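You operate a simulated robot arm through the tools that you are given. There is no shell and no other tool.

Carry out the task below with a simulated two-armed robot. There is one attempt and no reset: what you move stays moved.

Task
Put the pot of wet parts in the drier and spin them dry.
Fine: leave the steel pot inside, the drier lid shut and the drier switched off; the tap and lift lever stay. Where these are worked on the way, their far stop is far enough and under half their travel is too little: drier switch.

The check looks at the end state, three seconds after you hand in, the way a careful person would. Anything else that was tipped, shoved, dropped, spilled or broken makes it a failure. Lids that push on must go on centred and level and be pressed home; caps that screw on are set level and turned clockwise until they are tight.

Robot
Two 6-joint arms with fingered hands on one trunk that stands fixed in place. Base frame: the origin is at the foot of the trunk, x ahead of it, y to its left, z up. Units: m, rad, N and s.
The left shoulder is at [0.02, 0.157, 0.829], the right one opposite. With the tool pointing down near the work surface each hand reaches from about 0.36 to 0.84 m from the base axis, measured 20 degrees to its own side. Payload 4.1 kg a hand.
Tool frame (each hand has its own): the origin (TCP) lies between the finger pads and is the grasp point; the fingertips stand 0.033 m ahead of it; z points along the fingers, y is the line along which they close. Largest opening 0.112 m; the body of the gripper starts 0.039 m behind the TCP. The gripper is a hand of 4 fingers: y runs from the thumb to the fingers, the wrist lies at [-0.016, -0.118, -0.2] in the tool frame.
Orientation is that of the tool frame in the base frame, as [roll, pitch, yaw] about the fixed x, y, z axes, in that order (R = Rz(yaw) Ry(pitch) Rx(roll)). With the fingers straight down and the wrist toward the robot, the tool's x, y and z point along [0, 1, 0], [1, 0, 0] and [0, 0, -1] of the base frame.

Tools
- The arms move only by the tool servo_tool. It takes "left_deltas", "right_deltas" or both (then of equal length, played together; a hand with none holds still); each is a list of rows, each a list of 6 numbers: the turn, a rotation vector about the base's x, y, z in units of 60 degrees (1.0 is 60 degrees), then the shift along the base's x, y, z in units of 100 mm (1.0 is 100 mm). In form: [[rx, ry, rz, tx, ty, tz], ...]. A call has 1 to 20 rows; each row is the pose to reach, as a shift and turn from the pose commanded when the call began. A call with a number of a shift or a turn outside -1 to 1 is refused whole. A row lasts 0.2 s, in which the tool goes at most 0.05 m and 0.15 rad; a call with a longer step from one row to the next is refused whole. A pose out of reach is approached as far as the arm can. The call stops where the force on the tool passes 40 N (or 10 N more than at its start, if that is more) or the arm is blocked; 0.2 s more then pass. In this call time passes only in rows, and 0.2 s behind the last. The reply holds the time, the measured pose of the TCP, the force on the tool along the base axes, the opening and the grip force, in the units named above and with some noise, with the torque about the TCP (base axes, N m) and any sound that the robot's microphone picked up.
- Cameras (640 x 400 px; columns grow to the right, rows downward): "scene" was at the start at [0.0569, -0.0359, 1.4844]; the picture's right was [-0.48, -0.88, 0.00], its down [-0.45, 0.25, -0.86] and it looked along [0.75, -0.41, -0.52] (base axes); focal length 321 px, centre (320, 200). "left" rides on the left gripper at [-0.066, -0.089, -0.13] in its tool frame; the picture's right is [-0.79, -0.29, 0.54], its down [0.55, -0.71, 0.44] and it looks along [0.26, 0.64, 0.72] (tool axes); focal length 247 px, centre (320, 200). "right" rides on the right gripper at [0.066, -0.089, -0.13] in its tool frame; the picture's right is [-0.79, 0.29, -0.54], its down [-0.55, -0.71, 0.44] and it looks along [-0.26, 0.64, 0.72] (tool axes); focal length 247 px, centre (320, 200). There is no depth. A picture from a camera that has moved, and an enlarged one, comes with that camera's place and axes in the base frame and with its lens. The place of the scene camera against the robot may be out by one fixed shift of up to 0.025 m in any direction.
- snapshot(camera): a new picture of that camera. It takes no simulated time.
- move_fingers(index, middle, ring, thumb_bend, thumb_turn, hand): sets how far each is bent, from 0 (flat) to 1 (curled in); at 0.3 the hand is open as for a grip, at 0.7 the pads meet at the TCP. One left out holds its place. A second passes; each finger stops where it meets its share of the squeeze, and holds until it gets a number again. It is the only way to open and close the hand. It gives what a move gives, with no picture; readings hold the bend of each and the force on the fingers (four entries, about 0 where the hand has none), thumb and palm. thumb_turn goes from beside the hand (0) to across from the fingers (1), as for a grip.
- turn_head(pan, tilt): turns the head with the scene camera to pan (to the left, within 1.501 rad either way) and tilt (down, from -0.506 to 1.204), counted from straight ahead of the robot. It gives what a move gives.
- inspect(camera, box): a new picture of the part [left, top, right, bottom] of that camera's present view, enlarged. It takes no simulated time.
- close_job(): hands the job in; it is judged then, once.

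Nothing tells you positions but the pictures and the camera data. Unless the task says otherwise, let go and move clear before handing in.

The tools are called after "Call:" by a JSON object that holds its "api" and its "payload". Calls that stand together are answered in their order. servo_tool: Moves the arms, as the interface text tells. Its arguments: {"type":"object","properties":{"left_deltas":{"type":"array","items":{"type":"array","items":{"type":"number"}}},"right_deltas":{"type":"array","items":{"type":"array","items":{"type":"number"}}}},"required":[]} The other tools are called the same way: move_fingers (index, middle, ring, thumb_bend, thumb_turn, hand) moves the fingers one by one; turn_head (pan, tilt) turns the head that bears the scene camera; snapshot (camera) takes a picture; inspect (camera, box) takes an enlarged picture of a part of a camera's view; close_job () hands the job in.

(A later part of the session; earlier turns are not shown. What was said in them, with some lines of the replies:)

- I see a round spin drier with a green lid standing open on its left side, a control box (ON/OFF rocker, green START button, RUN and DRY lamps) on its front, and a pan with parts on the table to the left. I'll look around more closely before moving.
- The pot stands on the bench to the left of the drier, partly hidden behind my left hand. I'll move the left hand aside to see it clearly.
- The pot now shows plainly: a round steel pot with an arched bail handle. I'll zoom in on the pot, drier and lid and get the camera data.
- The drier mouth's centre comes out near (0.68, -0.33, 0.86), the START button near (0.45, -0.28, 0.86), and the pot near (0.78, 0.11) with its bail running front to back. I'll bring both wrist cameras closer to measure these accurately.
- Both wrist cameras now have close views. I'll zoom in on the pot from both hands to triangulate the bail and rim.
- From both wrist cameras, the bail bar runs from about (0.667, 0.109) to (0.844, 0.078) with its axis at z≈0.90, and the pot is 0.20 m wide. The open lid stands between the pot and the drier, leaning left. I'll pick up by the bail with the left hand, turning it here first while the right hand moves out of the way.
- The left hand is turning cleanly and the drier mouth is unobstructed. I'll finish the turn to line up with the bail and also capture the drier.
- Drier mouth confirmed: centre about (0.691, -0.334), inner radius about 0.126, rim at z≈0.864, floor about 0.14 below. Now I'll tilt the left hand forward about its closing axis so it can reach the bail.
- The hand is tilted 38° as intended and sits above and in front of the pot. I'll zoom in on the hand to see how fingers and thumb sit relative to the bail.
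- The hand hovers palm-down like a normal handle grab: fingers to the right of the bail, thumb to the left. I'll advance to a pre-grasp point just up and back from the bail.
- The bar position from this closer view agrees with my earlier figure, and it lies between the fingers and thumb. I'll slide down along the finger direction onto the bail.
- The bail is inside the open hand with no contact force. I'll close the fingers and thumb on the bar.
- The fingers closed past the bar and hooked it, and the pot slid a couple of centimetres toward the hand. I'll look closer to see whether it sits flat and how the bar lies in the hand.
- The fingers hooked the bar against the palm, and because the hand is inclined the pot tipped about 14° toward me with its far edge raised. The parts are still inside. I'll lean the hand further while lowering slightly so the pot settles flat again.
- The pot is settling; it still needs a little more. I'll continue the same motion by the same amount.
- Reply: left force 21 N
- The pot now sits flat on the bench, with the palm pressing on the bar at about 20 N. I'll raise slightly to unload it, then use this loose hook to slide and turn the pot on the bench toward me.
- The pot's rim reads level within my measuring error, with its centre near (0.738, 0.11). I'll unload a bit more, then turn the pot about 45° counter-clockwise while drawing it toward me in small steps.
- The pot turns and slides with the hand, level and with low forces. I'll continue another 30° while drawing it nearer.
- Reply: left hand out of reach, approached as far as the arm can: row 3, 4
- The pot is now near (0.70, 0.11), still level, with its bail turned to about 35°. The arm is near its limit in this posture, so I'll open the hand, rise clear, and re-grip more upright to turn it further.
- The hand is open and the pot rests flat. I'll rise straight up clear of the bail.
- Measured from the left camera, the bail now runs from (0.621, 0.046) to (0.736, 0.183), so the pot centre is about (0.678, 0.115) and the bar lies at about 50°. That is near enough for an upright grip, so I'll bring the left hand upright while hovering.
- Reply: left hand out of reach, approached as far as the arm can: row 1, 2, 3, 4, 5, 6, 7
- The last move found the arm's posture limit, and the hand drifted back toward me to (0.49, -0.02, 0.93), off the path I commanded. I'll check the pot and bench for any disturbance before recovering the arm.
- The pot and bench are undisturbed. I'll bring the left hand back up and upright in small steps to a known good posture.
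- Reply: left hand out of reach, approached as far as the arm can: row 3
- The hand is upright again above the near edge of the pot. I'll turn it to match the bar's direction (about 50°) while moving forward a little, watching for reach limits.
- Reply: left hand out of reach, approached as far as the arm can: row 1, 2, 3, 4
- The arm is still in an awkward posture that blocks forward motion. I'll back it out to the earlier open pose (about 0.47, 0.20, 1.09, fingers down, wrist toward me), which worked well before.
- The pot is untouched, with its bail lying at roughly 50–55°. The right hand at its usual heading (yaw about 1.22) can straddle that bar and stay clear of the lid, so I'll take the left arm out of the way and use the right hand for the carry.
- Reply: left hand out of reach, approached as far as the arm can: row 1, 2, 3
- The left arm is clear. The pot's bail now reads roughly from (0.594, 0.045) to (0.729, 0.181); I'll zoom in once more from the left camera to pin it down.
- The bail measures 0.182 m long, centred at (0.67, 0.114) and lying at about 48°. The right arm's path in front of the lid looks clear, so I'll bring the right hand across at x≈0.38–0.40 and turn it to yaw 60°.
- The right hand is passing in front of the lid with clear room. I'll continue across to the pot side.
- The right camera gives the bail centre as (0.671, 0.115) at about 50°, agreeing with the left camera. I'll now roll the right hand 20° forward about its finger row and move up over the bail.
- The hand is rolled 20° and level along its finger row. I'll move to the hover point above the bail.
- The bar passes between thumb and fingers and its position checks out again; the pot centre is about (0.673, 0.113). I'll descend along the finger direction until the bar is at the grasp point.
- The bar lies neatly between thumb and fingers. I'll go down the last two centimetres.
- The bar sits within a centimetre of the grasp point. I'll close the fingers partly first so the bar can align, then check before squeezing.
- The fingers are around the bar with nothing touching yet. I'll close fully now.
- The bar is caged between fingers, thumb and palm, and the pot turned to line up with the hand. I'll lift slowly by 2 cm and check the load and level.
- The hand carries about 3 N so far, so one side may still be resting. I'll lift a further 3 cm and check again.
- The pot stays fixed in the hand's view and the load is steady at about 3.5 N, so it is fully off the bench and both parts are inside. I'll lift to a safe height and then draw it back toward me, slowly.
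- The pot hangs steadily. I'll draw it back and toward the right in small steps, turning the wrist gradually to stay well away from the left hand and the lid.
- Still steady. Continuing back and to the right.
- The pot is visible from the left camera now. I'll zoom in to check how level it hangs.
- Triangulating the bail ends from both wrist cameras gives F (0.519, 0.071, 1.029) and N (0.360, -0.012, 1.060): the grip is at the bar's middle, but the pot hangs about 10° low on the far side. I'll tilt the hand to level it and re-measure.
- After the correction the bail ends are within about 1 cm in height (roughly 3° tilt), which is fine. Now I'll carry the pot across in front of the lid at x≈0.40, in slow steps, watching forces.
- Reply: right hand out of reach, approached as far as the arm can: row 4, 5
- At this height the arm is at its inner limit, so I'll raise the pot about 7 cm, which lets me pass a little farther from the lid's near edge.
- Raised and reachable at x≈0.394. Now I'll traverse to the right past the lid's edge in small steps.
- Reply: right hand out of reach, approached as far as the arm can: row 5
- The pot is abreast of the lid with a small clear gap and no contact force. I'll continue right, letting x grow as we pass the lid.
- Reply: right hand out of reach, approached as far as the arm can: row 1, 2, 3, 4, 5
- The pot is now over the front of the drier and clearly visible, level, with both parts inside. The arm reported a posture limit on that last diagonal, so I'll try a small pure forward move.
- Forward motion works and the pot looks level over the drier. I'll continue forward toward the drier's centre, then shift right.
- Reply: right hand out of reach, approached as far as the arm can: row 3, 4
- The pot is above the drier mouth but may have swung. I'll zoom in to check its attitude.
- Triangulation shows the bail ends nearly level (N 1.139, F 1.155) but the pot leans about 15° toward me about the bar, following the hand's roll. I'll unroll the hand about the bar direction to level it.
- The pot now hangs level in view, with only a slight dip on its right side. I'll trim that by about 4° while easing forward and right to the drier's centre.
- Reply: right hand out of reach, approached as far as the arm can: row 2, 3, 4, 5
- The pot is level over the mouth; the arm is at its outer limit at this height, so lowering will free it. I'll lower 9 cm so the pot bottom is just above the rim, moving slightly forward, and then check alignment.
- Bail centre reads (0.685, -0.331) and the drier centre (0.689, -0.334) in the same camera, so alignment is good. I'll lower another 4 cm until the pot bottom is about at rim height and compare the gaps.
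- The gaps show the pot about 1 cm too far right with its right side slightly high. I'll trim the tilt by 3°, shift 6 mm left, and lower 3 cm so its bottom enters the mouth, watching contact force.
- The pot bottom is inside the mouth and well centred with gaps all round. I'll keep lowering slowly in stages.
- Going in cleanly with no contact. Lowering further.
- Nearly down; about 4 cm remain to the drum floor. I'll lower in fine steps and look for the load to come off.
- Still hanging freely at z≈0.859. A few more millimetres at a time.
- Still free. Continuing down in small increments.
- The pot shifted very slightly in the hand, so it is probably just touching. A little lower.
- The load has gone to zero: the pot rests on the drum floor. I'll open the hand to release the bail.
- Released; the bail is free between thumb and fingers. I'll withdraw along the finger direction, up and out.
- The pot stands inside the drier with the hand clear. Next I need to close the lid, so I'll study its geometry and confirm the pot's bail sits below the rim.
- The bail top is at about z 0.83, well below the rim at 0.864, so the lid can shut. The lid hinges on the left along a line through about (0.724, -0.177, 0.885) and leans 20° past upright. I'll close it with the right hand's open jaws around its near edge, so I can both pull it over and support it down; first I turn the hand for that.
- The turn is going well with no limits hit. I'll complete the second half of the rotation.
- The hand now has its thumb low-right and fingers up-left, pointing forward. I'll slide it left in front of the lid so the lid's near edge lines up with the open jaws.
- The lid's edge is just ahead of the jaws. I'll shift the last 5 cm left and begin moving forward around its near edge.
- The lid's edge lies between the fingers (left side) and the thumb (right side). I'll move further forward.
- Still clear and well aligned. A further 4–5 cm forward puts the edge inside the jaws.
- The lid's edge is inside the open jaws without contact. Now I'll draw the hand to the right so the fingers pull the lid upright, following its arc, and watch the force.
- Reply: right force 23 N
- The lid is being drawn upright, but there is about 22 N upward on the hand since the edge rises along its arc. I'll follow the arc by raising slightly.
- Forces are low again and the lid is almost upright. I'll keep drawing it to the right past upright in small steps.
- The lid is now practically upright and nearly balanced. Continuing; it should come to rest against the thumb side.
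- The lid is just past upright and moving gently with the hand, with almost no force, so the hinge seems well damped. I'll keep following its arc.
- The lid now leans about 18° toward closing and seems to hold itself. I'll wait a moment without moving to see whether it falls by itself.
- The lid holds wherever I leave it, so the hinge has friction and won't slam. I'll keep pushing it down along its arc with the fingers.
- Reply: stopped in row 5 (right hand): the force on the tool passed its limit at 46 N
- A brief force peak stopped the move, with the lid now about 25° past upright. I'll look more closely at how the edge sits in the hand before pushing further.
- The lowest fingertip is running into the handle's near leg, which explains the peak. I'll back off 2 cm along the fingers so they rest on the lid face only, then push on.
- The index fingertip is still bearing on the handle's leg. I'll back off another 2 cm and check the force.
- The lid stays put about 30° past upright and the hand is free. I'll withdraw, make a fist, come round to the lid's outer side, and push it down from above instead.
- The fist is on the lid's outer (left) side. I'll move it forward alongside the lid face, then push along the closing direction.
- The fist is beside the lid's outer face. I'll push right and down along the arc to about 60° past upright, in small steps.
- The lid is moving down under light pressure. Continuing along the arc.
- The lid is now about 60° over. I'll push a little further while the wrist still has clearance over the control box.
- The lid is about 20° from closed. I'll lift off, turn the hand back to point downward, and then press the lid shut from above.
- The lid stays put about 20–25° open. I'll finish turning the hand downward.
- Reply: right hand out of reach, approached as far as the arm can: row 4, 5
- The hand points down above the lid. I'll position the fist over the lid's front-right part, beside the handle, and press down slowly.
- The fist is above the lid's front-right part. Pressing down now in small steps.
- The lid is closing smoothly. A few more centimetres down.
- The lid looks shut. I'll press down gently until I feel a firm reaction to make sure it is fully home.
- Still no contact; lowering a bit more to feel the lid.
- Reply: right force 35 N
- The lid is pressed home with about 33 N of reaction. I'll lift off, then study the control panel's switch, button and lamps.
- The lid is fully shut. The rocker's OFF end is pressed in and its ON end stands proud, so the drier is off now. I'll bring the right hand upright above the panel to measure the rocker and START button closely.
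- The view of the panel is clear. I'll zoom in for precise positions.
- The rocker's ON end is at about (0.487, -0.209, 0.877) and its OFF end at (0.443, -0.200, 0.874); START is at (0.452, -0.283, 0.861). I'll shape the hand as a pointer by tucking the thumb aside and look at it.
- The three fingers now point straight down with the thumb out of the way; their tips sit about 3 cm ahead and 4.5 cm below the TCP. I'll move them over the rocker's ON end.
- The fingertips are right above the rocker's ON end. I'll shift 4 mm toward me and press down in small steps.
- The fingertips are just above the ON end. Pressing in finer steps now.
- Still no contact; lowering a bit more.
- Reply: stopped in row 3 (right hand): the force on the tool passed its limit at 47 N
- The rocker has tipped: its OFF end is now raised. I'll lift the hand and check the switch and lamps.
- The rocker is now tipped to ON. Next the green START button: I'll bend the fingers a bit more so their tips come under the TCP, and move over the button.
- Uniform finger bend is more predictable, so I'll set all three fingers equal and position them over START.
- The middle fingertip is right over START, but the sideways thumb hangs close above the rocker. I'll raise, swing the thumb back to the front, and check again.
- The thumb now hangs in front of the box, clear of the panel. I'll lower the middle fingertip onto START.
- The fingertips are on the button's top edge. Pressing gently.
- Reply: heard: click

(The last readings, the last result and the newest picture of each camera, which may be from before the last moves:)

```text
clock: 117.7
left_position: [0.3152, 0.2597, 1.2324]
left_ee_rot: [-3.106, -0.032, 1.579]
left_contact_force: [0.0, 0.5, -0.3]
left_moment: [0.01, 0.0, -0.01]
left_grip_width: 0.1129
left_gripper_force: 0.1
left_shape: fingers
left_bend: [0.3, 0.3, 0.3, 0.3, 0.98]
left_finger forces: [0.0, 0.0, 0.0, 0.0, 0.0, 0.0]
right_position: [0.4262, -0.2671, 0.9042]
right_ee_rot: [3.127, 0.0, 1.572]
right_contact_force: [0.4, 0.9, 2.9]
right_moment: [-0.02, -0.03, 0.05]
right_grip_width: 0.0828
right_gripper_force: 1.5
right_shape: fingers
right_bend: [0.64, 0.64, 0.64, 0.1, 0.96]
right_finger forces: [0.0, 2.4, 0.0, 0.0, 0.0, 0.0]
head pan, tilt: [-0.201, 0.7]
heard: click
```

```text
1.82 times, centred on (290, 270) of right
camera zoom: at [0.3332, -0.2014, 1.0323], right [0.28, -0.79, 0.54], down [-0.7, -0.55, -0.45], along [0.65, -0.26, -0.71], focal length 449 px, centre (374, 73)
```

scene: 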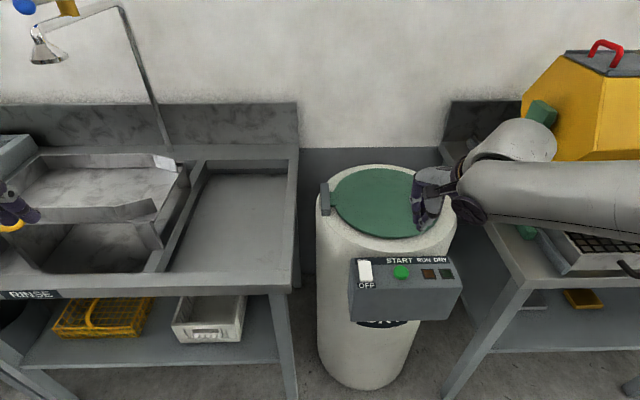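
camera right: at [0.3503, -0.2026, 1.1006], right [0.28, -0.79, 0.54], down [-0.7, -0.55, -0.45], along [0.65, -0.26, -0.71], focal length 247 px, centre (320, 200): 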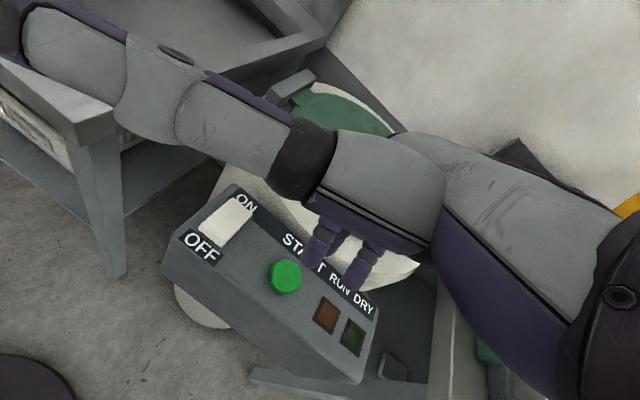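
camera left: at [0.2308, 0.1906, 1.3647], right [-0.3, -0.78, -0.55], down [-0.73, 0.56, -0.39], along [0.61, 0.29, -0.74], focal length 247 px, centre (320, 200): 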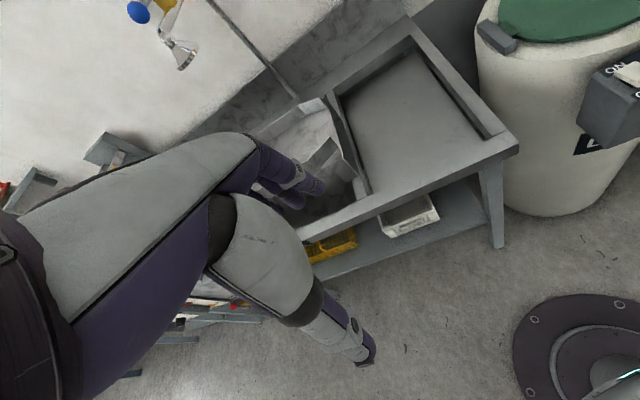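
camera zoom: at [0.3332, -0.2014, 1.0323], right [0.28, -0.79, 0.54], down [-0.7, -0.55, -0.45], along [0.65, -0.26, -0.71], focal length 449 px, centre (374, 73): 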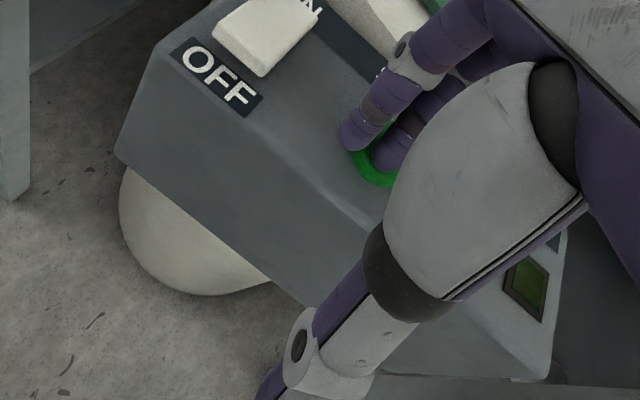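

A click and the RUN lamp is lit: the drier is spinning. I'll lift the hand clear and watch for the DRY lamp.

Call:
{"api": "servo_tool", "payload": {"right_deltas": [[0, 0, 0, 0, 0, 0.25], [0, 0, 0, 0, 0, 0.5], [0, 0, 0, 0, 0, 0.75], [0, 0, 0, 0, 0, 1.0]]}}

Call:
{"api": "inspect", "payload": {"camera": "scene", "box": [330, 210, 470, 320]}}

Call:
{"api": "snapshot", "payload": {"camera": "scene"}}

```text
clock: 118.7
left_position: [0.3155, 0.2592, 1.2335]
left_ee_rot: [-3.104, -0.032, 1.579]
left_contact_force: [0.4, 0.4, -0.2]
left_moment: [0.0, 0.02, -0.01]
left_grip_width: 0.1129
left_gripper_force: 0.1
left_shape: fingers
left_bend: [0.3, 0.3, 0.3, 0.3, 0.98]
left_finger forces: [0.1, 0.1, 0.0, 0.0, 0.0, 0.1]
right_position: [0.4248, -0.2657, 1.0034]
right_ee_rot: [3.128, 0.001, 1.572]
right_contact_force: [0.6, -0.5, 0.3]
right_moment: [0.02, -0.01, 0.01]
right_grip_width: 0.0827
right_gripper_force: 0.0
right_shape: fingers
right_bend: [0.64, 0.64, 0.64, 0.1, 0.96]
right_finger forces: [0.0, 0.1, 0.0, 0.0, 0.0, 0.0]
head pan, tilt: [-0.201, 0.7]
```

```text
3.64 times, centred on (400, 265) of scene
camera zoom: at [0.0614, -0.0094, 1.4705], right [-0.2, -0.98, 0.0], down [-0.63, 0.13, -0.76], along [0.75, -0.15, -0.64], focal length 1167 px, centre (29, -36)
```

zoom: 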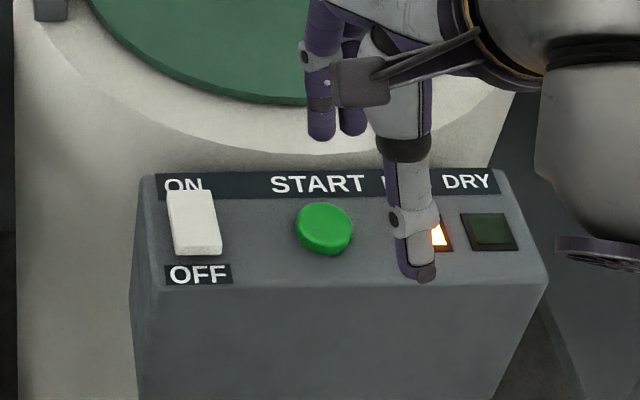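

```text
taken
```

scene: 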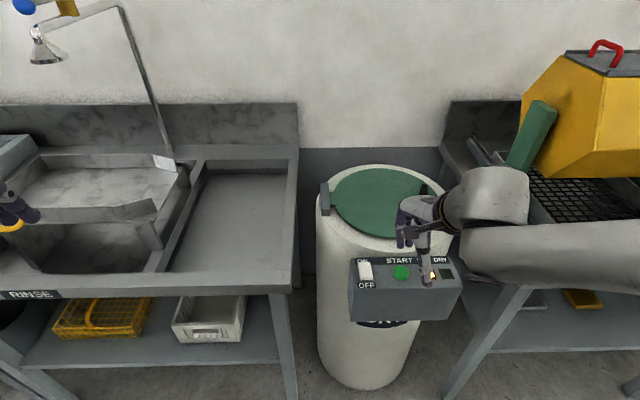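

RUN stays lit. I'll move the hand aside for a clear view of the lamps and let time pass.

Call:
{"api": "servo_tool", "payload": {"right_deltas": [[0, 0, 0, 0, -0.25, 0.1], [0, 0, 0, 0, -0.5, 0.2], [0, 0, 0, 0, -0.75, 0.3], [0, 0, 0, 0, -1.0, 0.4], [0, 0, 0, 0, -1.0, 0.4], [0, 0, 0, 0, -1.0, 0.4], [0, 0, 0, 0, -1.0, 0.4], [0, 0, 0, 0, -1.0, 0.4], [0, 0, 0, 0, -1.0, 0.4], [0, 0, 0, 0, -1.0, 0.4], [0, 0, 0, 0, -1.0, 0.4], [0, 0, 0, 0, -1.0, 0.4], [0, 0, 0, 0, -1.0, 0.4], [0, 0, 0, 0, -1.0, 0.4], [0, 0, 0, 0, -1.0, 0.4], [0, 0, 0, 0, -1.0, 0.4], [0, 0, 0, 0, -1.0, 0.4], [0, 0, 0, 0, -1.0, 0.4], [0, 0, 0, 0, -1.0, 0.4], [0, 0, 0, 0, -1.0, 0.4]]}}

Call:
{"api": "inspect", "payload": {"camera": "scene", "box": [330, 210, 470, 320]}}

```text
clock: 122.9
left_position: [0.3152, 0.2606, 1.2334]
left_ee_rot: [-3.103, -0.032, 1.58]
left_contact_force: [0.5, -0.1, -0.3]
left_moment: [0.04, -0.01, 0.02]
left_grip_width: 0.113
left_gripper_force: 0.0
left_shape: fingers
left_bend: [0.3, 0.3, 0.3, 0.3, 0.98]
left_finger forces: [0.0, 0.0, 0.0, 0.0, 0.0, 0.1]
right_position: [0.4267, -0.3665, 1.0448]
right_ee_rot: [3.125, 0.001, 1.571]
right_contact_force: [-0.7, -0.2, 0.1]
right_moment: [-0.02, 0.04, 0.0]
right_grip_width: 0.0831
right_gripper_force: 0.1
right_shape: fingers
right_bend: [0.64, 0.64, 0.64, 0.1, 0.96]
right_finger forces: [0.0, 0.1, 0.1, 0.1, 0.1, 0.0]
head pan, tilt: [-0.201, 0.7]
```

```text
3.64 times, centred on (400, 265) of scene
camera zoom: at [0.0613, -0.0093, 1.4705], right [-0.2, -0.98, 0.0], down [-0.63, 0.13, -0.76], along [0.75, -0.15, -0.64], focal length 1167 px, centre (29, -36)
```

zoom: 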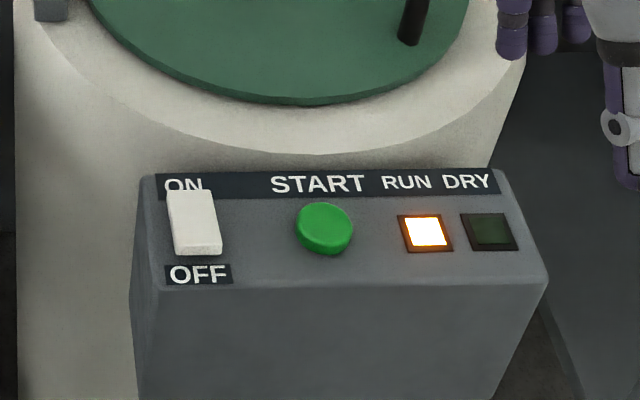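

RUN is still lit and DRY is dark, with the lid shut. I'll keep waiting without moving.

Call:
{"api": "servo_tool", "payload": {"right_deltas": [[0, 0, 0, 0, 0, 0], [0, 0, 0, 0, 0, 0], [0, 0, 0, 0, 0, 0], [0, 0, 0, 0, 0, 0], [0, 0, 0, 0, 0, 0], [0, 0, 0, 0, 0, 0], [0, 0, 0, 0, 0, 0], [0, 0, 0, 0, 0, 0], [0, 0, 0, 0, 0, 0], [0, 0, 0, 0, 0, 0], [0, 0, 0, 0, 0, 0], [0, 0, 0, 0, 0, 0], [0, 0, 0, 0, 0, 0], [0, 0, 0, 0, 0, 0], [0, 0, 0, 0, 0, 0], [0, 0, 0, 0, 0, 0], [0, 0, 0, 0, 0, 0], [0, 0, 0, 0, 0, 0], [0, 0, 0, 0, 0, 0], [0, 0, 0, 0, 0, 0]]}}

Call:
{"api": "inspect", "payload": {"camera": "scene", "box": [330, 210, 470, 320]}}

```text
clock: 127.1
left_position: [0.3144, 0.2607, 1.232]
left_ee_rot: [-3.106, -0.031, 1.578]
left_contact_force: [-0.5, 0.2, -0.1]
left_moment: [0.0, 0.0, 0.02]
left_grip_width: 0.1129
left_gripper_force: 0.2
left_shape: fingers
left_bend: [0.3, 0.3, 0.3, 0.3, 0.98]
left_finger forces: [0.0, 0.1, 0.1, 0.0, 0.0, 0.1]
right_position: [0.4243, -0.3666, 1.0441]
right_ee_rot: [3.125, -0.001, 1.571]
right_contact_force: [-0.3, -0.2, 0.2]
right_moment: [0.0, 0.03, 0.0]
right_grip_width: 0.0827
right_gripper_force: 0.0
right_shape: fingers
right_bend: [0.64, 0.64, 0.64, 0.1, 0.96]
right_finger forces: [0.1, 0.1, 0.0, 0.0, 0.1, 0.1]
head pan, tilt: [-0.201, 0.7]
```

```text
3.64 times, centred on (400, 265) of scene
camera zoom: at [0.0613, -0.0093, 1.4705], right [-0.2, -0.98, 0.0], down [-0.63, 0.13, -0.76], along [0.75, -0.15, -0.64], focal length 1167 px, centre (29, -36)
```

zoom: 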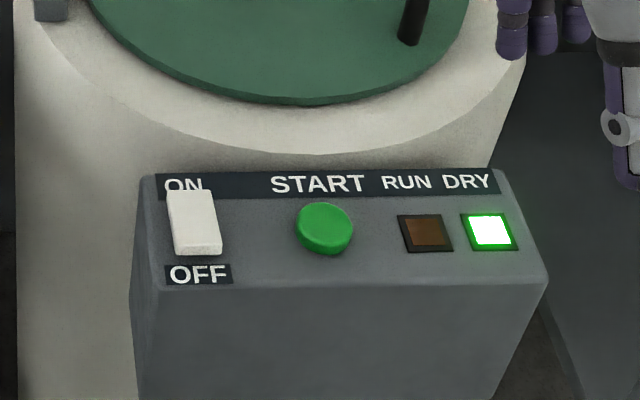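

The DRY lamp is lit and RUN is out: the parts are spun dry. Now I'll switch off: bend the fingers slightly more and move over the rocker's OFF end.

Call:
{"api": "move_fingers", "payload": {"hand": "right", "index": 0.7, "middle": 0.7, "ring": 0.7}}

Call:
{"api": "servo_tool", "payload": {"right_deltas": [[0, 0, 0, 0, 0.25, 0], [0, 0, 0, 0, 0.5, 0], [0, 0, 0, 0, 0.75, 0], [0, 0, 0, 0.05, 1.0, 0]]}}

Call:
{"api": "servo_tool", "payload": {"right_deltas": [[0, 0, 0, 0, 0.25, -0.2], [0, 0, 0, 0.0, 0.5, -0.4], [0, 0, 0, 0.04, 0.82, -0.7]]}}

Call:
{"api": "inspect", "payload": {"camera": "scene", "box": [320, 210, 440, 310]}}

Call:
{"api": "inspect", "payload": {"camera": "right", "box": [160, 160, 420, 380]}}

Call:
{"api": "inspect", "payload": {"camera": "left", "box": [560, 20, 640, 160]}}

```text
clock: 128.1
left_position: [0.3145, 0.2591, 1.2325]
left_ee_rot: [-3.104, -0.03, 1.578]
left_contact_force: [0.3, 0.2, -0.4]
left_moment: [-0.01, 0.03, 0.0]
left_grip_width: 0.113
left_gripper_force: 0.1
left_shape: fingers
left_bend: [0.3, 0.3, 0.3, 0.3, 0.98]
left_finger forces: [0.0, 0.0, 0.0, 0.0, 0.1, 0.0]
right_position: [0.4271, -0.3666, 1.0444]
right_ee_rot: [3.125, 0.0, 1.571]
right_contact_force: [-0.5, -0.4, 0.5]
right_moment: [-0.02, -0.01, 0.01]
right_grip_width: 0.075
right_gripper_force: 0.1
right_shape: fingers
right_bend: [0.7, 0.7, 0.7, 0.1, 0.96]
right_finger forces: [0.1, 0.1, 0.1, 0.0, 0.0, 0.0]
head pan, tilt: [-0.201, 0.7]
```

```text
clock: 129.1
left_position: [0.3149, 0.2594, 1.2328]
left_ee_rot: [-3.106, -0.031, 1.578]
left_contact_force: [-1.4, 0.5, 0.9]
left_moment: [0.01, 0.01, -0.01]
left_grip_width: 0.1129
left_gripper_force: 0.0
left_shape: fingers
left_bend: [0.3, 0.3, 0.3, 0.3, 0.98]
left_finger forces: [0.1, 0.0, 0.0, 0.1, 0.0, 0.1]
right_position: [0.4289, -0.2662, 1.0434]
right_ee_rot: [3.124, 0.001, 1.571]
right_contact_force: [-0.3, -0.6, -0.5]
right_moment: [0.01, -0.02, 0.03]
right_grip_width: 0.0751
right_gripper_force: 0.0
right_shape: fingers
right_bend: [0.7, 0.7, 0.7, 0.1, 0.96]
right_finger forces: [0.0, 0.0, 0.0, 0.1, 0.0, 0.0]
head pan, tilt: [-0.201, 0.7]
```

```text
clock: 129.9
left_position: [0.3148, 0.2606, 1.2322]
left_ee_rot: [-3.108, -0.031, 1.579]
left_contact_force: [-0.5, -0.5, 0.6]
left_moment: [0.03, -0.03, 0.0]
left_grip_width: 0.1126
left_gripper_force: 0.1
left_shape: fingers
left_bend: [0.3, 0.3, 0.3, 0.3, 0.98]
left_finger forces: [0.1, 0.0, 0.0, 0.1, 0.0, 0.0]
right_position: [0.4328, -0.1829, 0.9706]
right_ee_rot: [3.126, -0.001, 1.571]
right_contact_force: [-0.4, -0.1, -0.6]
right_moment: [0.0, -0.03, 0.0]
right_grip_width: 0.0752
right_gripper_force: 0.0
right_shape: fingers
right_bend: [0.7, 0.7, 0.7, 0.1, 0.96]
right_finger forces: [0.0, 0.0, 0.0, 0.1, 0.0, 0.1]
head pan, tilt: [-0.201, 0.7]
```

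```text
4.00 times, centred on (380, 260) of scene
camera zoom: at [0.061, -0.0095, 1.4705], right [-0.2, -0.98, 0.0], down [-0.63, 0.13, -0.77], along [0.75, -0.15, -0.64], focal length 1284 px, centre (80, -40)
```

zoom: 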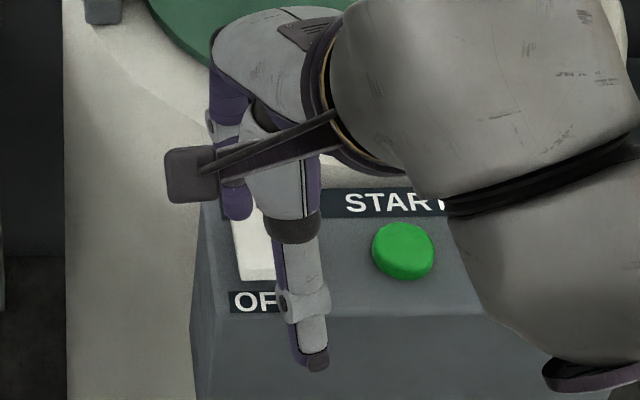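

```text
1.82 times, centred on (290, 270) of right
camera zoom: at [0.34, -0.1176, 1.0997], right [0.28, -0.79, 0.54], down [-0.7, -0.55, -0.45], along [0.65, -0.26, -0.71], focal length 449 px, centre (374, 73)
```

zoom: 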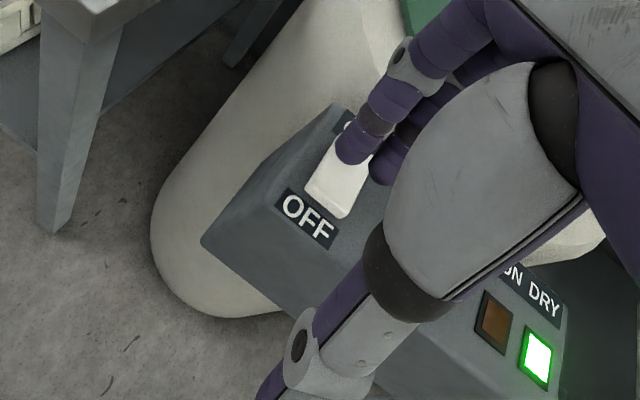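

```text
2.86 times, centred on (600, 90) of left
camera zoom: at [0.2304, 0.1902, 1.3648], right [-0.3, -0.78, -0.55], down [-0.73, 0.56, -0.39], along [0.61, 0.29, -0.74], focal length 706 px, centre (-480, 514)
```

zoom: 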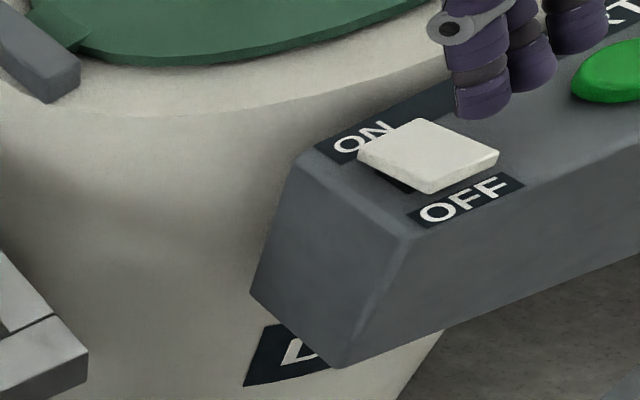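

The middle fingertip is above the OFF end (about x 0.446, y -0.203). I'll press down in small steps.

Call:
{"api": "servo_tool", "payload": {"right_deltas": [[0, 0, 0, 0, 0, -0.13], [0, 0, 0, 0, 0, -0.26], [0, 0, 0, 0, 0, -0.36]]}}

Call:
{"api": "servo_tool", "payload": {"right_deltas": [[0, 0, 0, 0, 0, -0.05], [0, 0, 0, 0, 0, -0.1], [0, 0, 0, 0, 0, -0.15]]}}

Call:
{"api": "inspect", "payload": {"camera": "left", "box": [560, 20, 640, 160]}}

Call:
{"api": "inspect", "payload": {"camera": "right", "box": [160, 160, 420, 380]}}

```text
clock: 130.7
left_position: [0.3149, 0.2594, 1.2331]
left_ee_rot: [-3.106, -0.031, 1.58]
left_contact_force: [-0.1, -0.9, 0.5]
left_moment: [0.01, -0.04, 0.01]
left_grip_width: 0.1131
left_gripper_force: 0.2
left_shape: fingers
left_bend: [0.3, 0.3, 0.3, 0.3, 0.98]
left_finger forces: [0.0, 0.0, 0.0, 0.1, 0.1, 0.0]
right_position: [0.434, -0.184, 0.9376]
right_ee_rot: [3.125, 0.001, 1.571]
right_contact_force: [0.0, -0.1, 0.4]
right_moment: [0.01, 0.01, 0.01]
right_grip_width: 0.075
right_gripper_force: 0.0
right_shape: fingers
right_bend: [0.7, 0.7, 0.7, 0.1, 0.96]
right_finger forces: [0.0, 0.0, 0.0, 0.0, 0.0, 0.0]
head pan, tilt: [-0.201, 0.7]
```

```text
clock: 131.5
left_position: [0.315, 0.2599, 1.2325]
left_ee_rot: [-3.107, -0.032, 1.579]
left_contact_force: [0.3, -0.3, -0.1]
left_moment: [0.01, -0.02, -0.02]
left_grip_width: 0.113
left_gripper_force: 0.0
left_shape: fingers
left_bend: [0.3, 0.3, 0.3, 0.3, 0.98]
left_finger forces: [0.0, 0.1, 0.0, 0.1, 0.1, 0.0]
right_position: [0.4353, -0.1838, 0.9222]
right_ee_rot: [3.125, 0.0, 1.569]
right_contact_force: [-0.2, 0.3, -0.4]
right_moment: [0.02, 0.04, 0.01]
right_grip_width: 0.075
right_gripper_force: 0.1
right_shape: fingers
right_bend: [0.7, 0.7, 0.7, 0.1, 0.96]
right_finger forces: [0.0, 0.0, 0.1, 0.0, 0.0, 0.0]
head pan, tilt: [-0.201, 0.7]
```

```text
2.86 times, centred on (600, 90) of left
camera zoom: at [0.2307, 0.1904, 1.3647], right [-0.3, -0.78, -0.55], down [-0.73, 0.56, -0.39], along [0.61, 0.29, -0.74], focal length 706 px, centre (-480, 514)
```

zoom: 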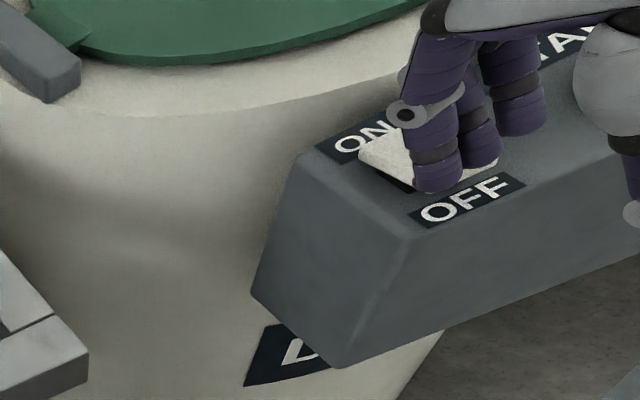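

```text
1.82 times, centred on (290, 270) of right
camera zoom: at [0.342, -0.1178, 1.0508], right [0.28, -0.79, 0.54], down [-0.7, -0.55, -0.45], along [0.65, -0.26, -0.71], focal length 449 px, centre (374, 73)
```

zoom: 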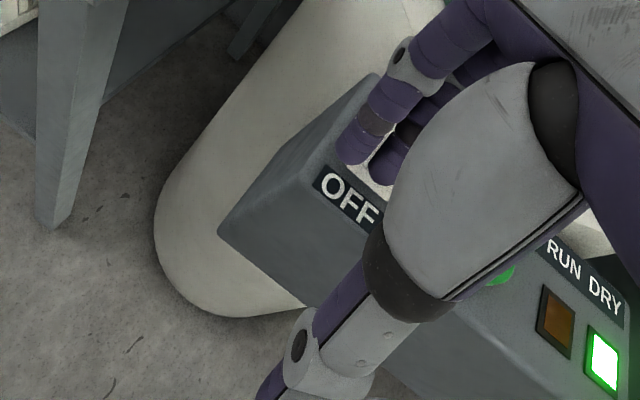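

Just above the OFF end. Pressing on.

Call:
{"api": "servo_tool", "payload": {"right_deltas": [[0, 0, 0, 0, 0, -0.05], [0, 0, 0, 0, 0, -0.1], [0, 0, 0, 0, 0, -0.15], [0, 0, 0, 0, 0, -0.2]]}}

Call:
{"api": "inspect", "payload": {"camera": "left", "box": [560, 20, 640, 160]}}

Call:
{"api": "inspect", "payload": {"camera": "right", "box": [160, 160, 420, 380]}}

```text
clock: 132.5
left_position: [0.315, 0.2607, 1.2318]
left_ee_rot: [-3.105, -0.031, 1.578]
left_contact_force: [-0.5, 0.5, -0.4]
left_moment: [-0.01, -0.01, 0.02]
left_grip_width: 0.113
left_gripper_force: 0.2
left_shape: fingers
left_bend: [0.3, 0.3, 0.3, 0.3, 0.98]
left_finger forces: [0.1, 0.1, 0.0, 0.0, 0.0, 0.1]
right_position: [0.4349, -0.1845, 0.9037]
right_ee_rot: [3.123, 0.001, 1.572]
right_contact_force: [-1.0, 1.1, 4.3]
right_moment: [-0.04, -0.01, 0.02]
right_grip_width: 0.0751
right_gripper_force: 2.7
right_shape: fingers
right_bend: [0.7, 0.71, 0.7, 0.1, 0.96]
right_finger forces: [0.0, 3.2, 1.2, 0.0, 0.1, 0.0]
head pan, tilt: [-0.201, 0.7]
```

```text
2.86 times, centred on (600, 90) of left
camera zoom: at [0.2306, 0.1905, 1.3647], right [-0.3, -0.78, -0.55], down [-0.73, 0.56, -0.39], along [0.61, 0.29, -0.74], focal length 706 px, centre (-480, 514)
```

zoom: 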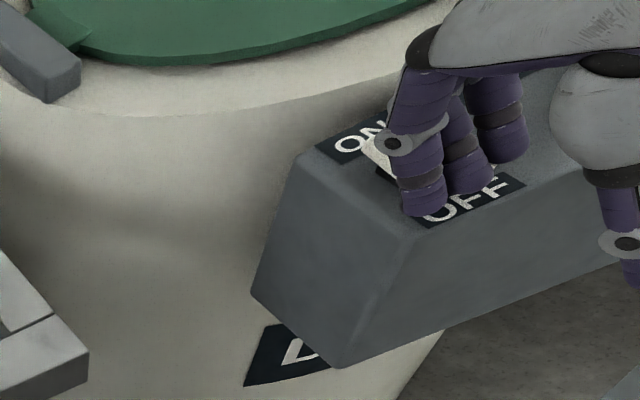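

```text
1.82 times, centred on (290, 270) of right
camera zoom: at [0.3422, -0.1185, 1.0316], right [0.28, -0.79, 0.54], down [-0.7, -0.55, -0.45], along [0.66, -0.26, -0.71], focal length 449 px, centre (374, 73)
```

zoom: 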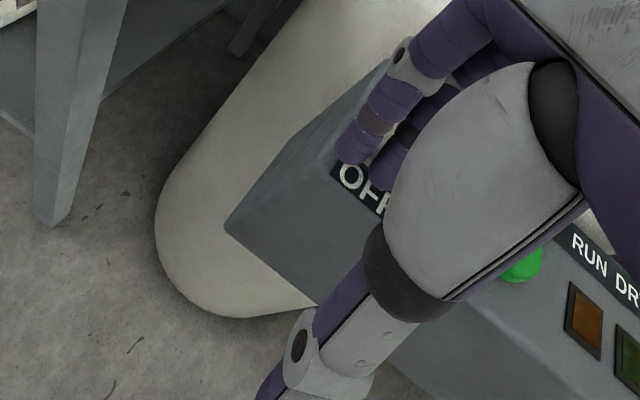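

The DRY lamp has gone out, so the power is switching off. I'll press a few millimetres more to take the rocker to its stop.

Call:
{"api": "servo_tool", "payload": {"right_deltas": [[0, 0, 0, 0, 0, -0.03], [0, 0, 0, 0, 0, -0.06]]}}

Call:
{"api": "inspect", "payload": {"camera": "left", "box": [560, 20, 640, 160]}}

```text
clock: 133.1
left_position: [0.314, 0.2596, 1.2333]
left_ee_rot: [-3.106, -0.032, 1.579]
left_contact_force: [-0.1, 0.8, -0.2]
left_moment: [-0.03, -0.01, 0.01]
left_grip_width: 0.113
left_gripper_force: 0.0
left_shape: fingers
left_bend: [0.3, 0.3, 0.3, 0.3, 0.98]
left_finger forces: [0.0, 0.0, 0.0, 0.0, 0.0, 0.0]
right_position: [0.4346, -0.1843, 0.8962]
right_ee_rot: [3.128, -0.002, 1.571]
right_contact_force: [-6.0, 3.4, 10.4]
right_moment: [-0.16, 0.01, -0.07]
right_grip_width: 0.0751
right_gripper_force: 5.6
right_shape: fingers
right_bend: [0.7, 0.72, 0.72, 0.1, 0.96]
right_finger forces: [0.0, 6.3, 5.6, 0.0, 0.1, 0.0]
head pan, tilt: [-0.201, 0.7]
```

```text
2.86 times, centred on (600, 90) of left
camera zoom: at [0.2304, 0.1906, 1.3647], right [-0.3, -0.78, -0.55], down [-0.73, 0.56, -0.39], along [0.61, 0.29, -0.74], focal length 706 px, centre (-480, 514)
```

zoom: 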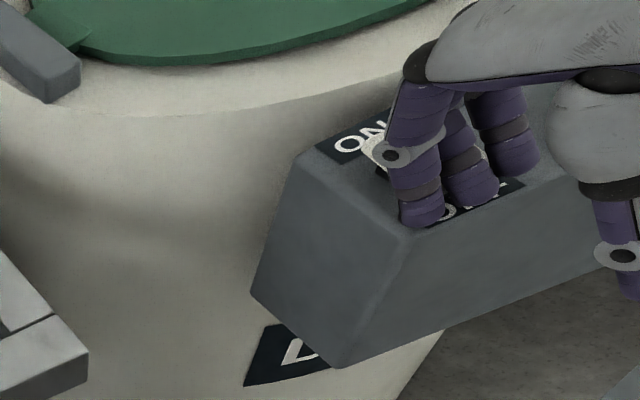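

I'll lift off straight up and check the rocker, lamps and lid.

Call:
{"api": "servo_tool", "payload": {"right_deltas": [[0, 0, 0, 0, 0, 0.25], [0, 0, 0, 0, 0, 0.5], [0, 0, 0, 0, -0.1, 0.75], [0, 0, 0, 0, -0.3, 1.0]]}}

Call:
{"api": "servo_tool", "payload": {"right_deltas": [[0, 0, 0, -0.05, -0.3, 0.2], [0, 0, 0, -0.1, -0.6, 0.4], [0, 0, 0, -0.15, -1.0, 0.6]]}}

Call:
{"api": "inspect", "payload": {"camera": "left", "box": [560, 20, 640, 160]}}

Call:
{"api": "inspect", "payload": {"camera": "scene", "box": [330, 210, 470, 320]}}

Call:
{"api": "snapshot", "payload": {"camera": "scene"}}

```text
clock: 134.1
left_position: [0.3151, 0.2596, 1.2328]
left_ee_rot: [-3.105, -0.031, 1.58]
left_contact_force: [-0.1, 0.3, 0.2]
left_moment: [-0.02, 0.01, 0.01]
left_grip_width: 0.113
left_gripper_force: 0.1
left_shape: fingers
left_bend: [0.3, 0.3, 0.3, 0.3, 0.98]
left_finger forces: [0.0, 0.1, 0.0, 0.1, 0.1, 0.0]
right_position: [0.4345, -0.2143, 0.9965]
right_ee_rot: [3.125, 0.0, 1.572]
right_contact_force: [0.7, 0.4, -0.6]
right_moment: [-0.04, 0.0, -0.02]
right_grip_width: 0.0751
right_gripper_force: 0.0
right_shape: fingers
right_bend: [0.7, 0.7, 0.7, 0.1, 0.96]
right_finger forces: [0.0, 0.0, 0.1, 0.0, 0.0, 0.0]
head pan, tilt: [-0.201, 0.7]
```

```text
clock: 134.9
left_position: [0.3151, 0.2599, 1.2321]
left_ee_rot: [-3.106, -0.031, 1.579]
left_contact_force: [0.7, -0.6, 0.1]
left_moment: [-0.02, 0.02, -0.01]
left_grip_width: 0.1131
left_gripper_force: 0.1
left_shape: fingers
left_bend: [0.3, 0.3, 0.3, 0.3, 0.98]
left_finger forces: [0.0, 0.0, 0.1, 0.0, 0.1, 0.0]
right_position: [0.4197, -0.3157, 1.0569]
right_ee_rot: [3.125, -0.001, 1.571]
right_contact_force: [1.1, -0.8, -0.4]
right_moment: [-0.06, 0.03, -0.01]
right_grip_width: 0.0751
right_gripper_force: 0.1
right_shape: fingers
right_bend: [0.7, 0.7, 0.7, 0.1, 0.96]
right_finger forces: [0.1, 0.1, 0.0, 0.0, 0.0, 0.0]
head pan, tilt: [-0.201, 0.7]
```

```text
2.86 times, centred on (600, 90) of left
camera zoom: at [0.2309, 0.1906, 1.3646], right [-0.3, -0.78, -0.55], down [-0.73, 0.56, -0.39], along [0.61, 0.29, -0.74], focal length 706 px, centre (-480, 514)
```

zoom: 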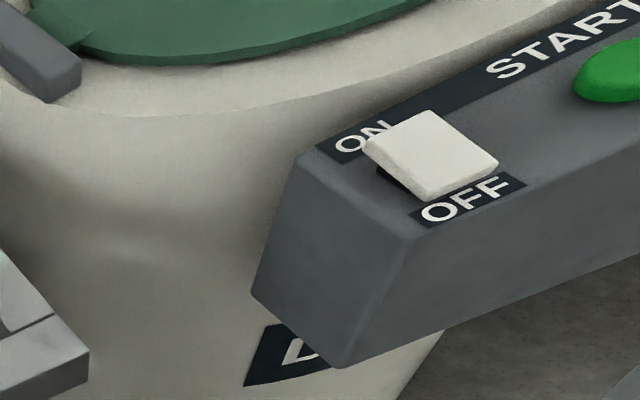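

```text
3.64 times, centred on (400, 265) of scene
camera zoom: at [0.0615, -0.0091, 1.4705], right [-0.2, -0.98, 0.0], down [-0.63, 0.13, -0.76], along [0.75, -0.15, -0.64], focal length 1167 px, centre (29, -36)
```

zoom: 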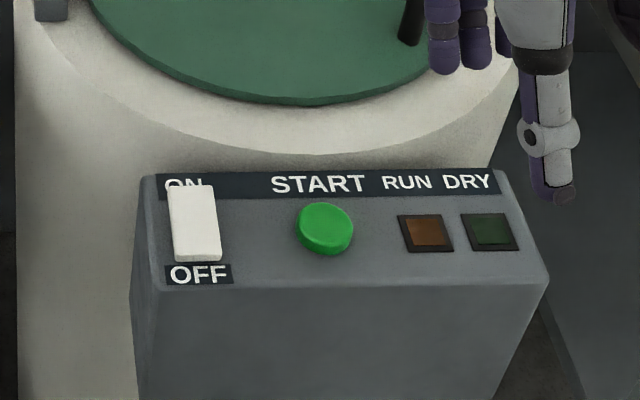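

```text
taken
```

scene: 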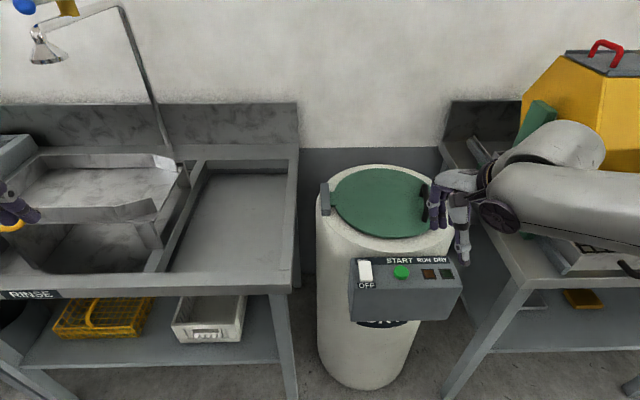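

The rocker is back at OFF exactly as at the start, both lamps are dark and the lid is shut. I'll retract the right hand and compare the whole workspace with the starting views.

Call:
{"api": "servo_tool", "payload": {"right_deltas": [[0, 0, 0, -0.1, -0.1, 0.3], [0, 0, 0, -0.2, -0.2, 0.6], [0, 0, 0, -0.3, -0.3, 0.95]]}}

Call:
{"api": "servo_tool", "payload": {"right_deltas": [[0, 0, 0, -0.2, 0, 0.3], [0, 0, 0, -0.4, 0, 0.6], [0, 0, 0, -0.6, 0, 0.95]]}}

Call:
{"api": "turn_head", "payload": {"pan": -0.504, "tilt": 0.541}}

Call:
{"api": "snapshot", "payload": {"camera": "scene"}}

Call:
{"api": "turn_head", "payload": {"pan": 0.099, "tilt": 0.7}}

Call:
{"api": "snapshot", "payload": {"camera": "scene"}}

```text
clock: 135.7
left_position: [0.3149, 0.2601, 1.2343]
left_ee_rot: [-3.105, -0.032, 1.582]
left_contact_force: [-0.3, 0.8, 0.0]
left_moment: [-0.01, 0.03, -0.02]
left_grip_width: 0.113
left_gripper_force: 0.0
left_shape: fingers
left_bend: [0.3, 0.3, 0.3, 0.3, 0.98]
left_finger forces: [0.0, 0.0, 0.2, 0.0, 0.0, 0.0]
right_position: [0.3888, -0.3456, 1.1528]
right_ee_rot: [3.128, 0.001, 1.571]
right_contact_force: [-0.4, 0.0, -0.1]
right_moment: [-0.01, 0.01, 0.01]
right_grip_width: 0.0751
right_gripper_force: 0.1
right_shape: fingers
right_bend: [0.7, 0.7, 0.7, 0.1, 0.96]
right_finger forces: [0.0, 0.0, 0.1, 0.1, 0.0, 0.0]
head pan, tilt: [-0.201, 0.7]
```

```text
clock: 136.5
left_position: [0.3153, 0.2593, 1.2316]
left_ee_rot: [-3.103, -0.034, 1.58]
left_contact_force: [-0.2, -0.2, -0.4]
left_moment: [0.01, 0.03, -0.01]
left_grip_width: 0.1127
left_gripper_force: 0.1
left_shape: fingers
left_bend: [0.3, 0.3, 0.3, 0.3, 0.98]
left_finger forces: [0.0, 0.0, 0.0, 0.1, 0.0, 0.0]
right_position: [0.3284, -0.3421, 1.2487]
right_ee_rot: [3.127, -0.002, 1.571]
right_contact_force: [-0.4, 1.1, 0.4]
right_moment: [0.0, 0.03, 0.01]
right_grip_width: 0.075
right_gripper_force: 0.0
right_shape: fingers
right_bend: [0.7, 0.7, 0.7, 0.1, 0.96]
right_finger forces: [0.0, 0.1, 0.1, 0.1, 0.0, 0.0]
head pan, tilt: [-0.201, 0.7]
```

```text
clock: 137.3
left_position: [0.3151, 0.2596, 1.2326]
left_ee_rot: [-3.105, -0.033, 1.578]
left_contact_force: [0.9, 0.5, -0.2]
left_moment: [0.0, 0.03, -0.02]
left_grip_width: 0.113
left_gripper_force: 0.1
left_shape: fingers
left_bend: [0.3, 0.3, 0.3, 0.3, 0.98]
left_finger forces: [0.1, 0.1, 0.0, 0.0, 0.0, 0.0]
right_position: [0.3296, -0.3418, 1.2478]
right_ee_rot: [3.126, 0.0, 1.57]
right_contact_force: [-0.8, -0.2, -0.3]
right_moment: [-0.02, 0.04, 0.0]
right_grip_width: 0.0753
right_gripper_force: 0.0
right_shape: fingers
right_bend: [0.7, 0.7, 0.7, 0.1, 0.96]
right_finger forces: [0.1, 0.1, 0.0, 0.0, 0.0, 0.0]
head pan, tilt: [-0.504, 0.541]
```

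```text
taken
```

scene: 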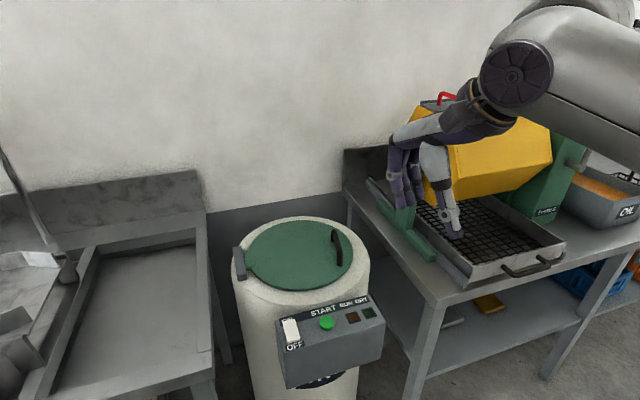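

```text
clock: 138.3
left_position: [0.3153, 0.2601, 1.2327]
left_ee_rot: [-3.106, -0.031, 1.579]
left_contact_force: [0.0, -0.6, -0.4]
left_moment: [-0.01, 0.01, -0.01]
left_grip_width: 0.1128
left_gripper_force: 0.0
left_shape: fingers
left_bend: [0.3, 0.3, 0.3, 0.3, 0.98]
left_finger forces: [0.0, 0.0, 0.1, 0.0, 0.0, 0.0]
right_position: [0.3295, -0.3419, 1.2481]
right_ee_rot: [3.125, 0.0, 1.571]
right_contact_force: [-0.2, -0.5, 0.6]
right_moment: [-0.01, 0.01, 0.03]
right_grip_width: 0.075
right_gripper_force: 0.1
right_shape: fingers
right_bend: [0.7, 0.7, 0.7, 0.1, 0.96]
right_finger forces: [0.1, 0.0, 0.0, 0.0, 0.1, 0.0]
head pan, tilt: [0.099, 0.7]
```

```text
taken
```

scene: 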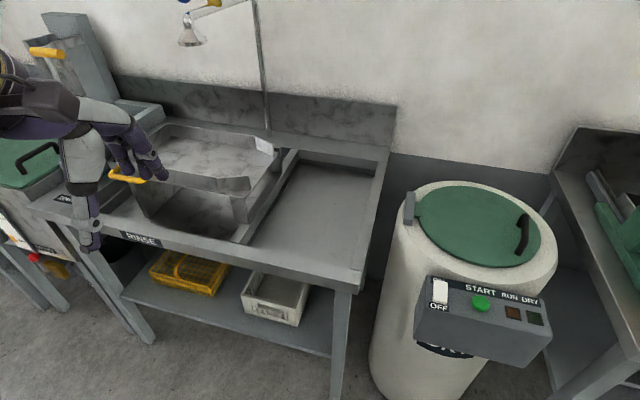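

Everything matches the start except what the task asked for. The pot is inside the drier, the lid is flat and shut, the rocker is at OFF with both lamps dark after a full RUN-to-DRY cycle, and the tap, lift levers and benches look undisturbed. Both hands are clear, so I'm handing in.

Call:
{"api": "close_job", "payload": {}}

```text
The job is handed in.
```

I put the pot of wet parts in the drier and spun it through a full cycle: the RUN lamp lit, then went out, and the DRY lamp came on. I handed the job in; the result hasn't come back.

- **Pot:** it stands on the drum floor with both parts in it. The bail top sat at about z 0.83, below the rim at about 0.864. I couldn't see inside again after closing the lid.
- **Lid:** shut flat and pressed down with about 33 N.
- **Switch:** the rocker is back at OFF and looks the same as at the start; both lamps are dark.
- **Everything else:** the tap, lift levers, benches and right-hand table look as they did in the first pictures. Both hands are let go and clear.

**Not clean on the way:**
- My first grip tipped the pot about 14° on the bench. I set it flat again and no parts came out.
- The left arm then ran into a reach limit and may have nudged the pot slightly.
- I moved and turned the pot on the bench so the right hand could carry it past the open lid.
- Two contacts briefly passed the 40 N limit: one while closing the lid (46 N), one pressing the rocker to ON (47 N). I saw no damage from either.
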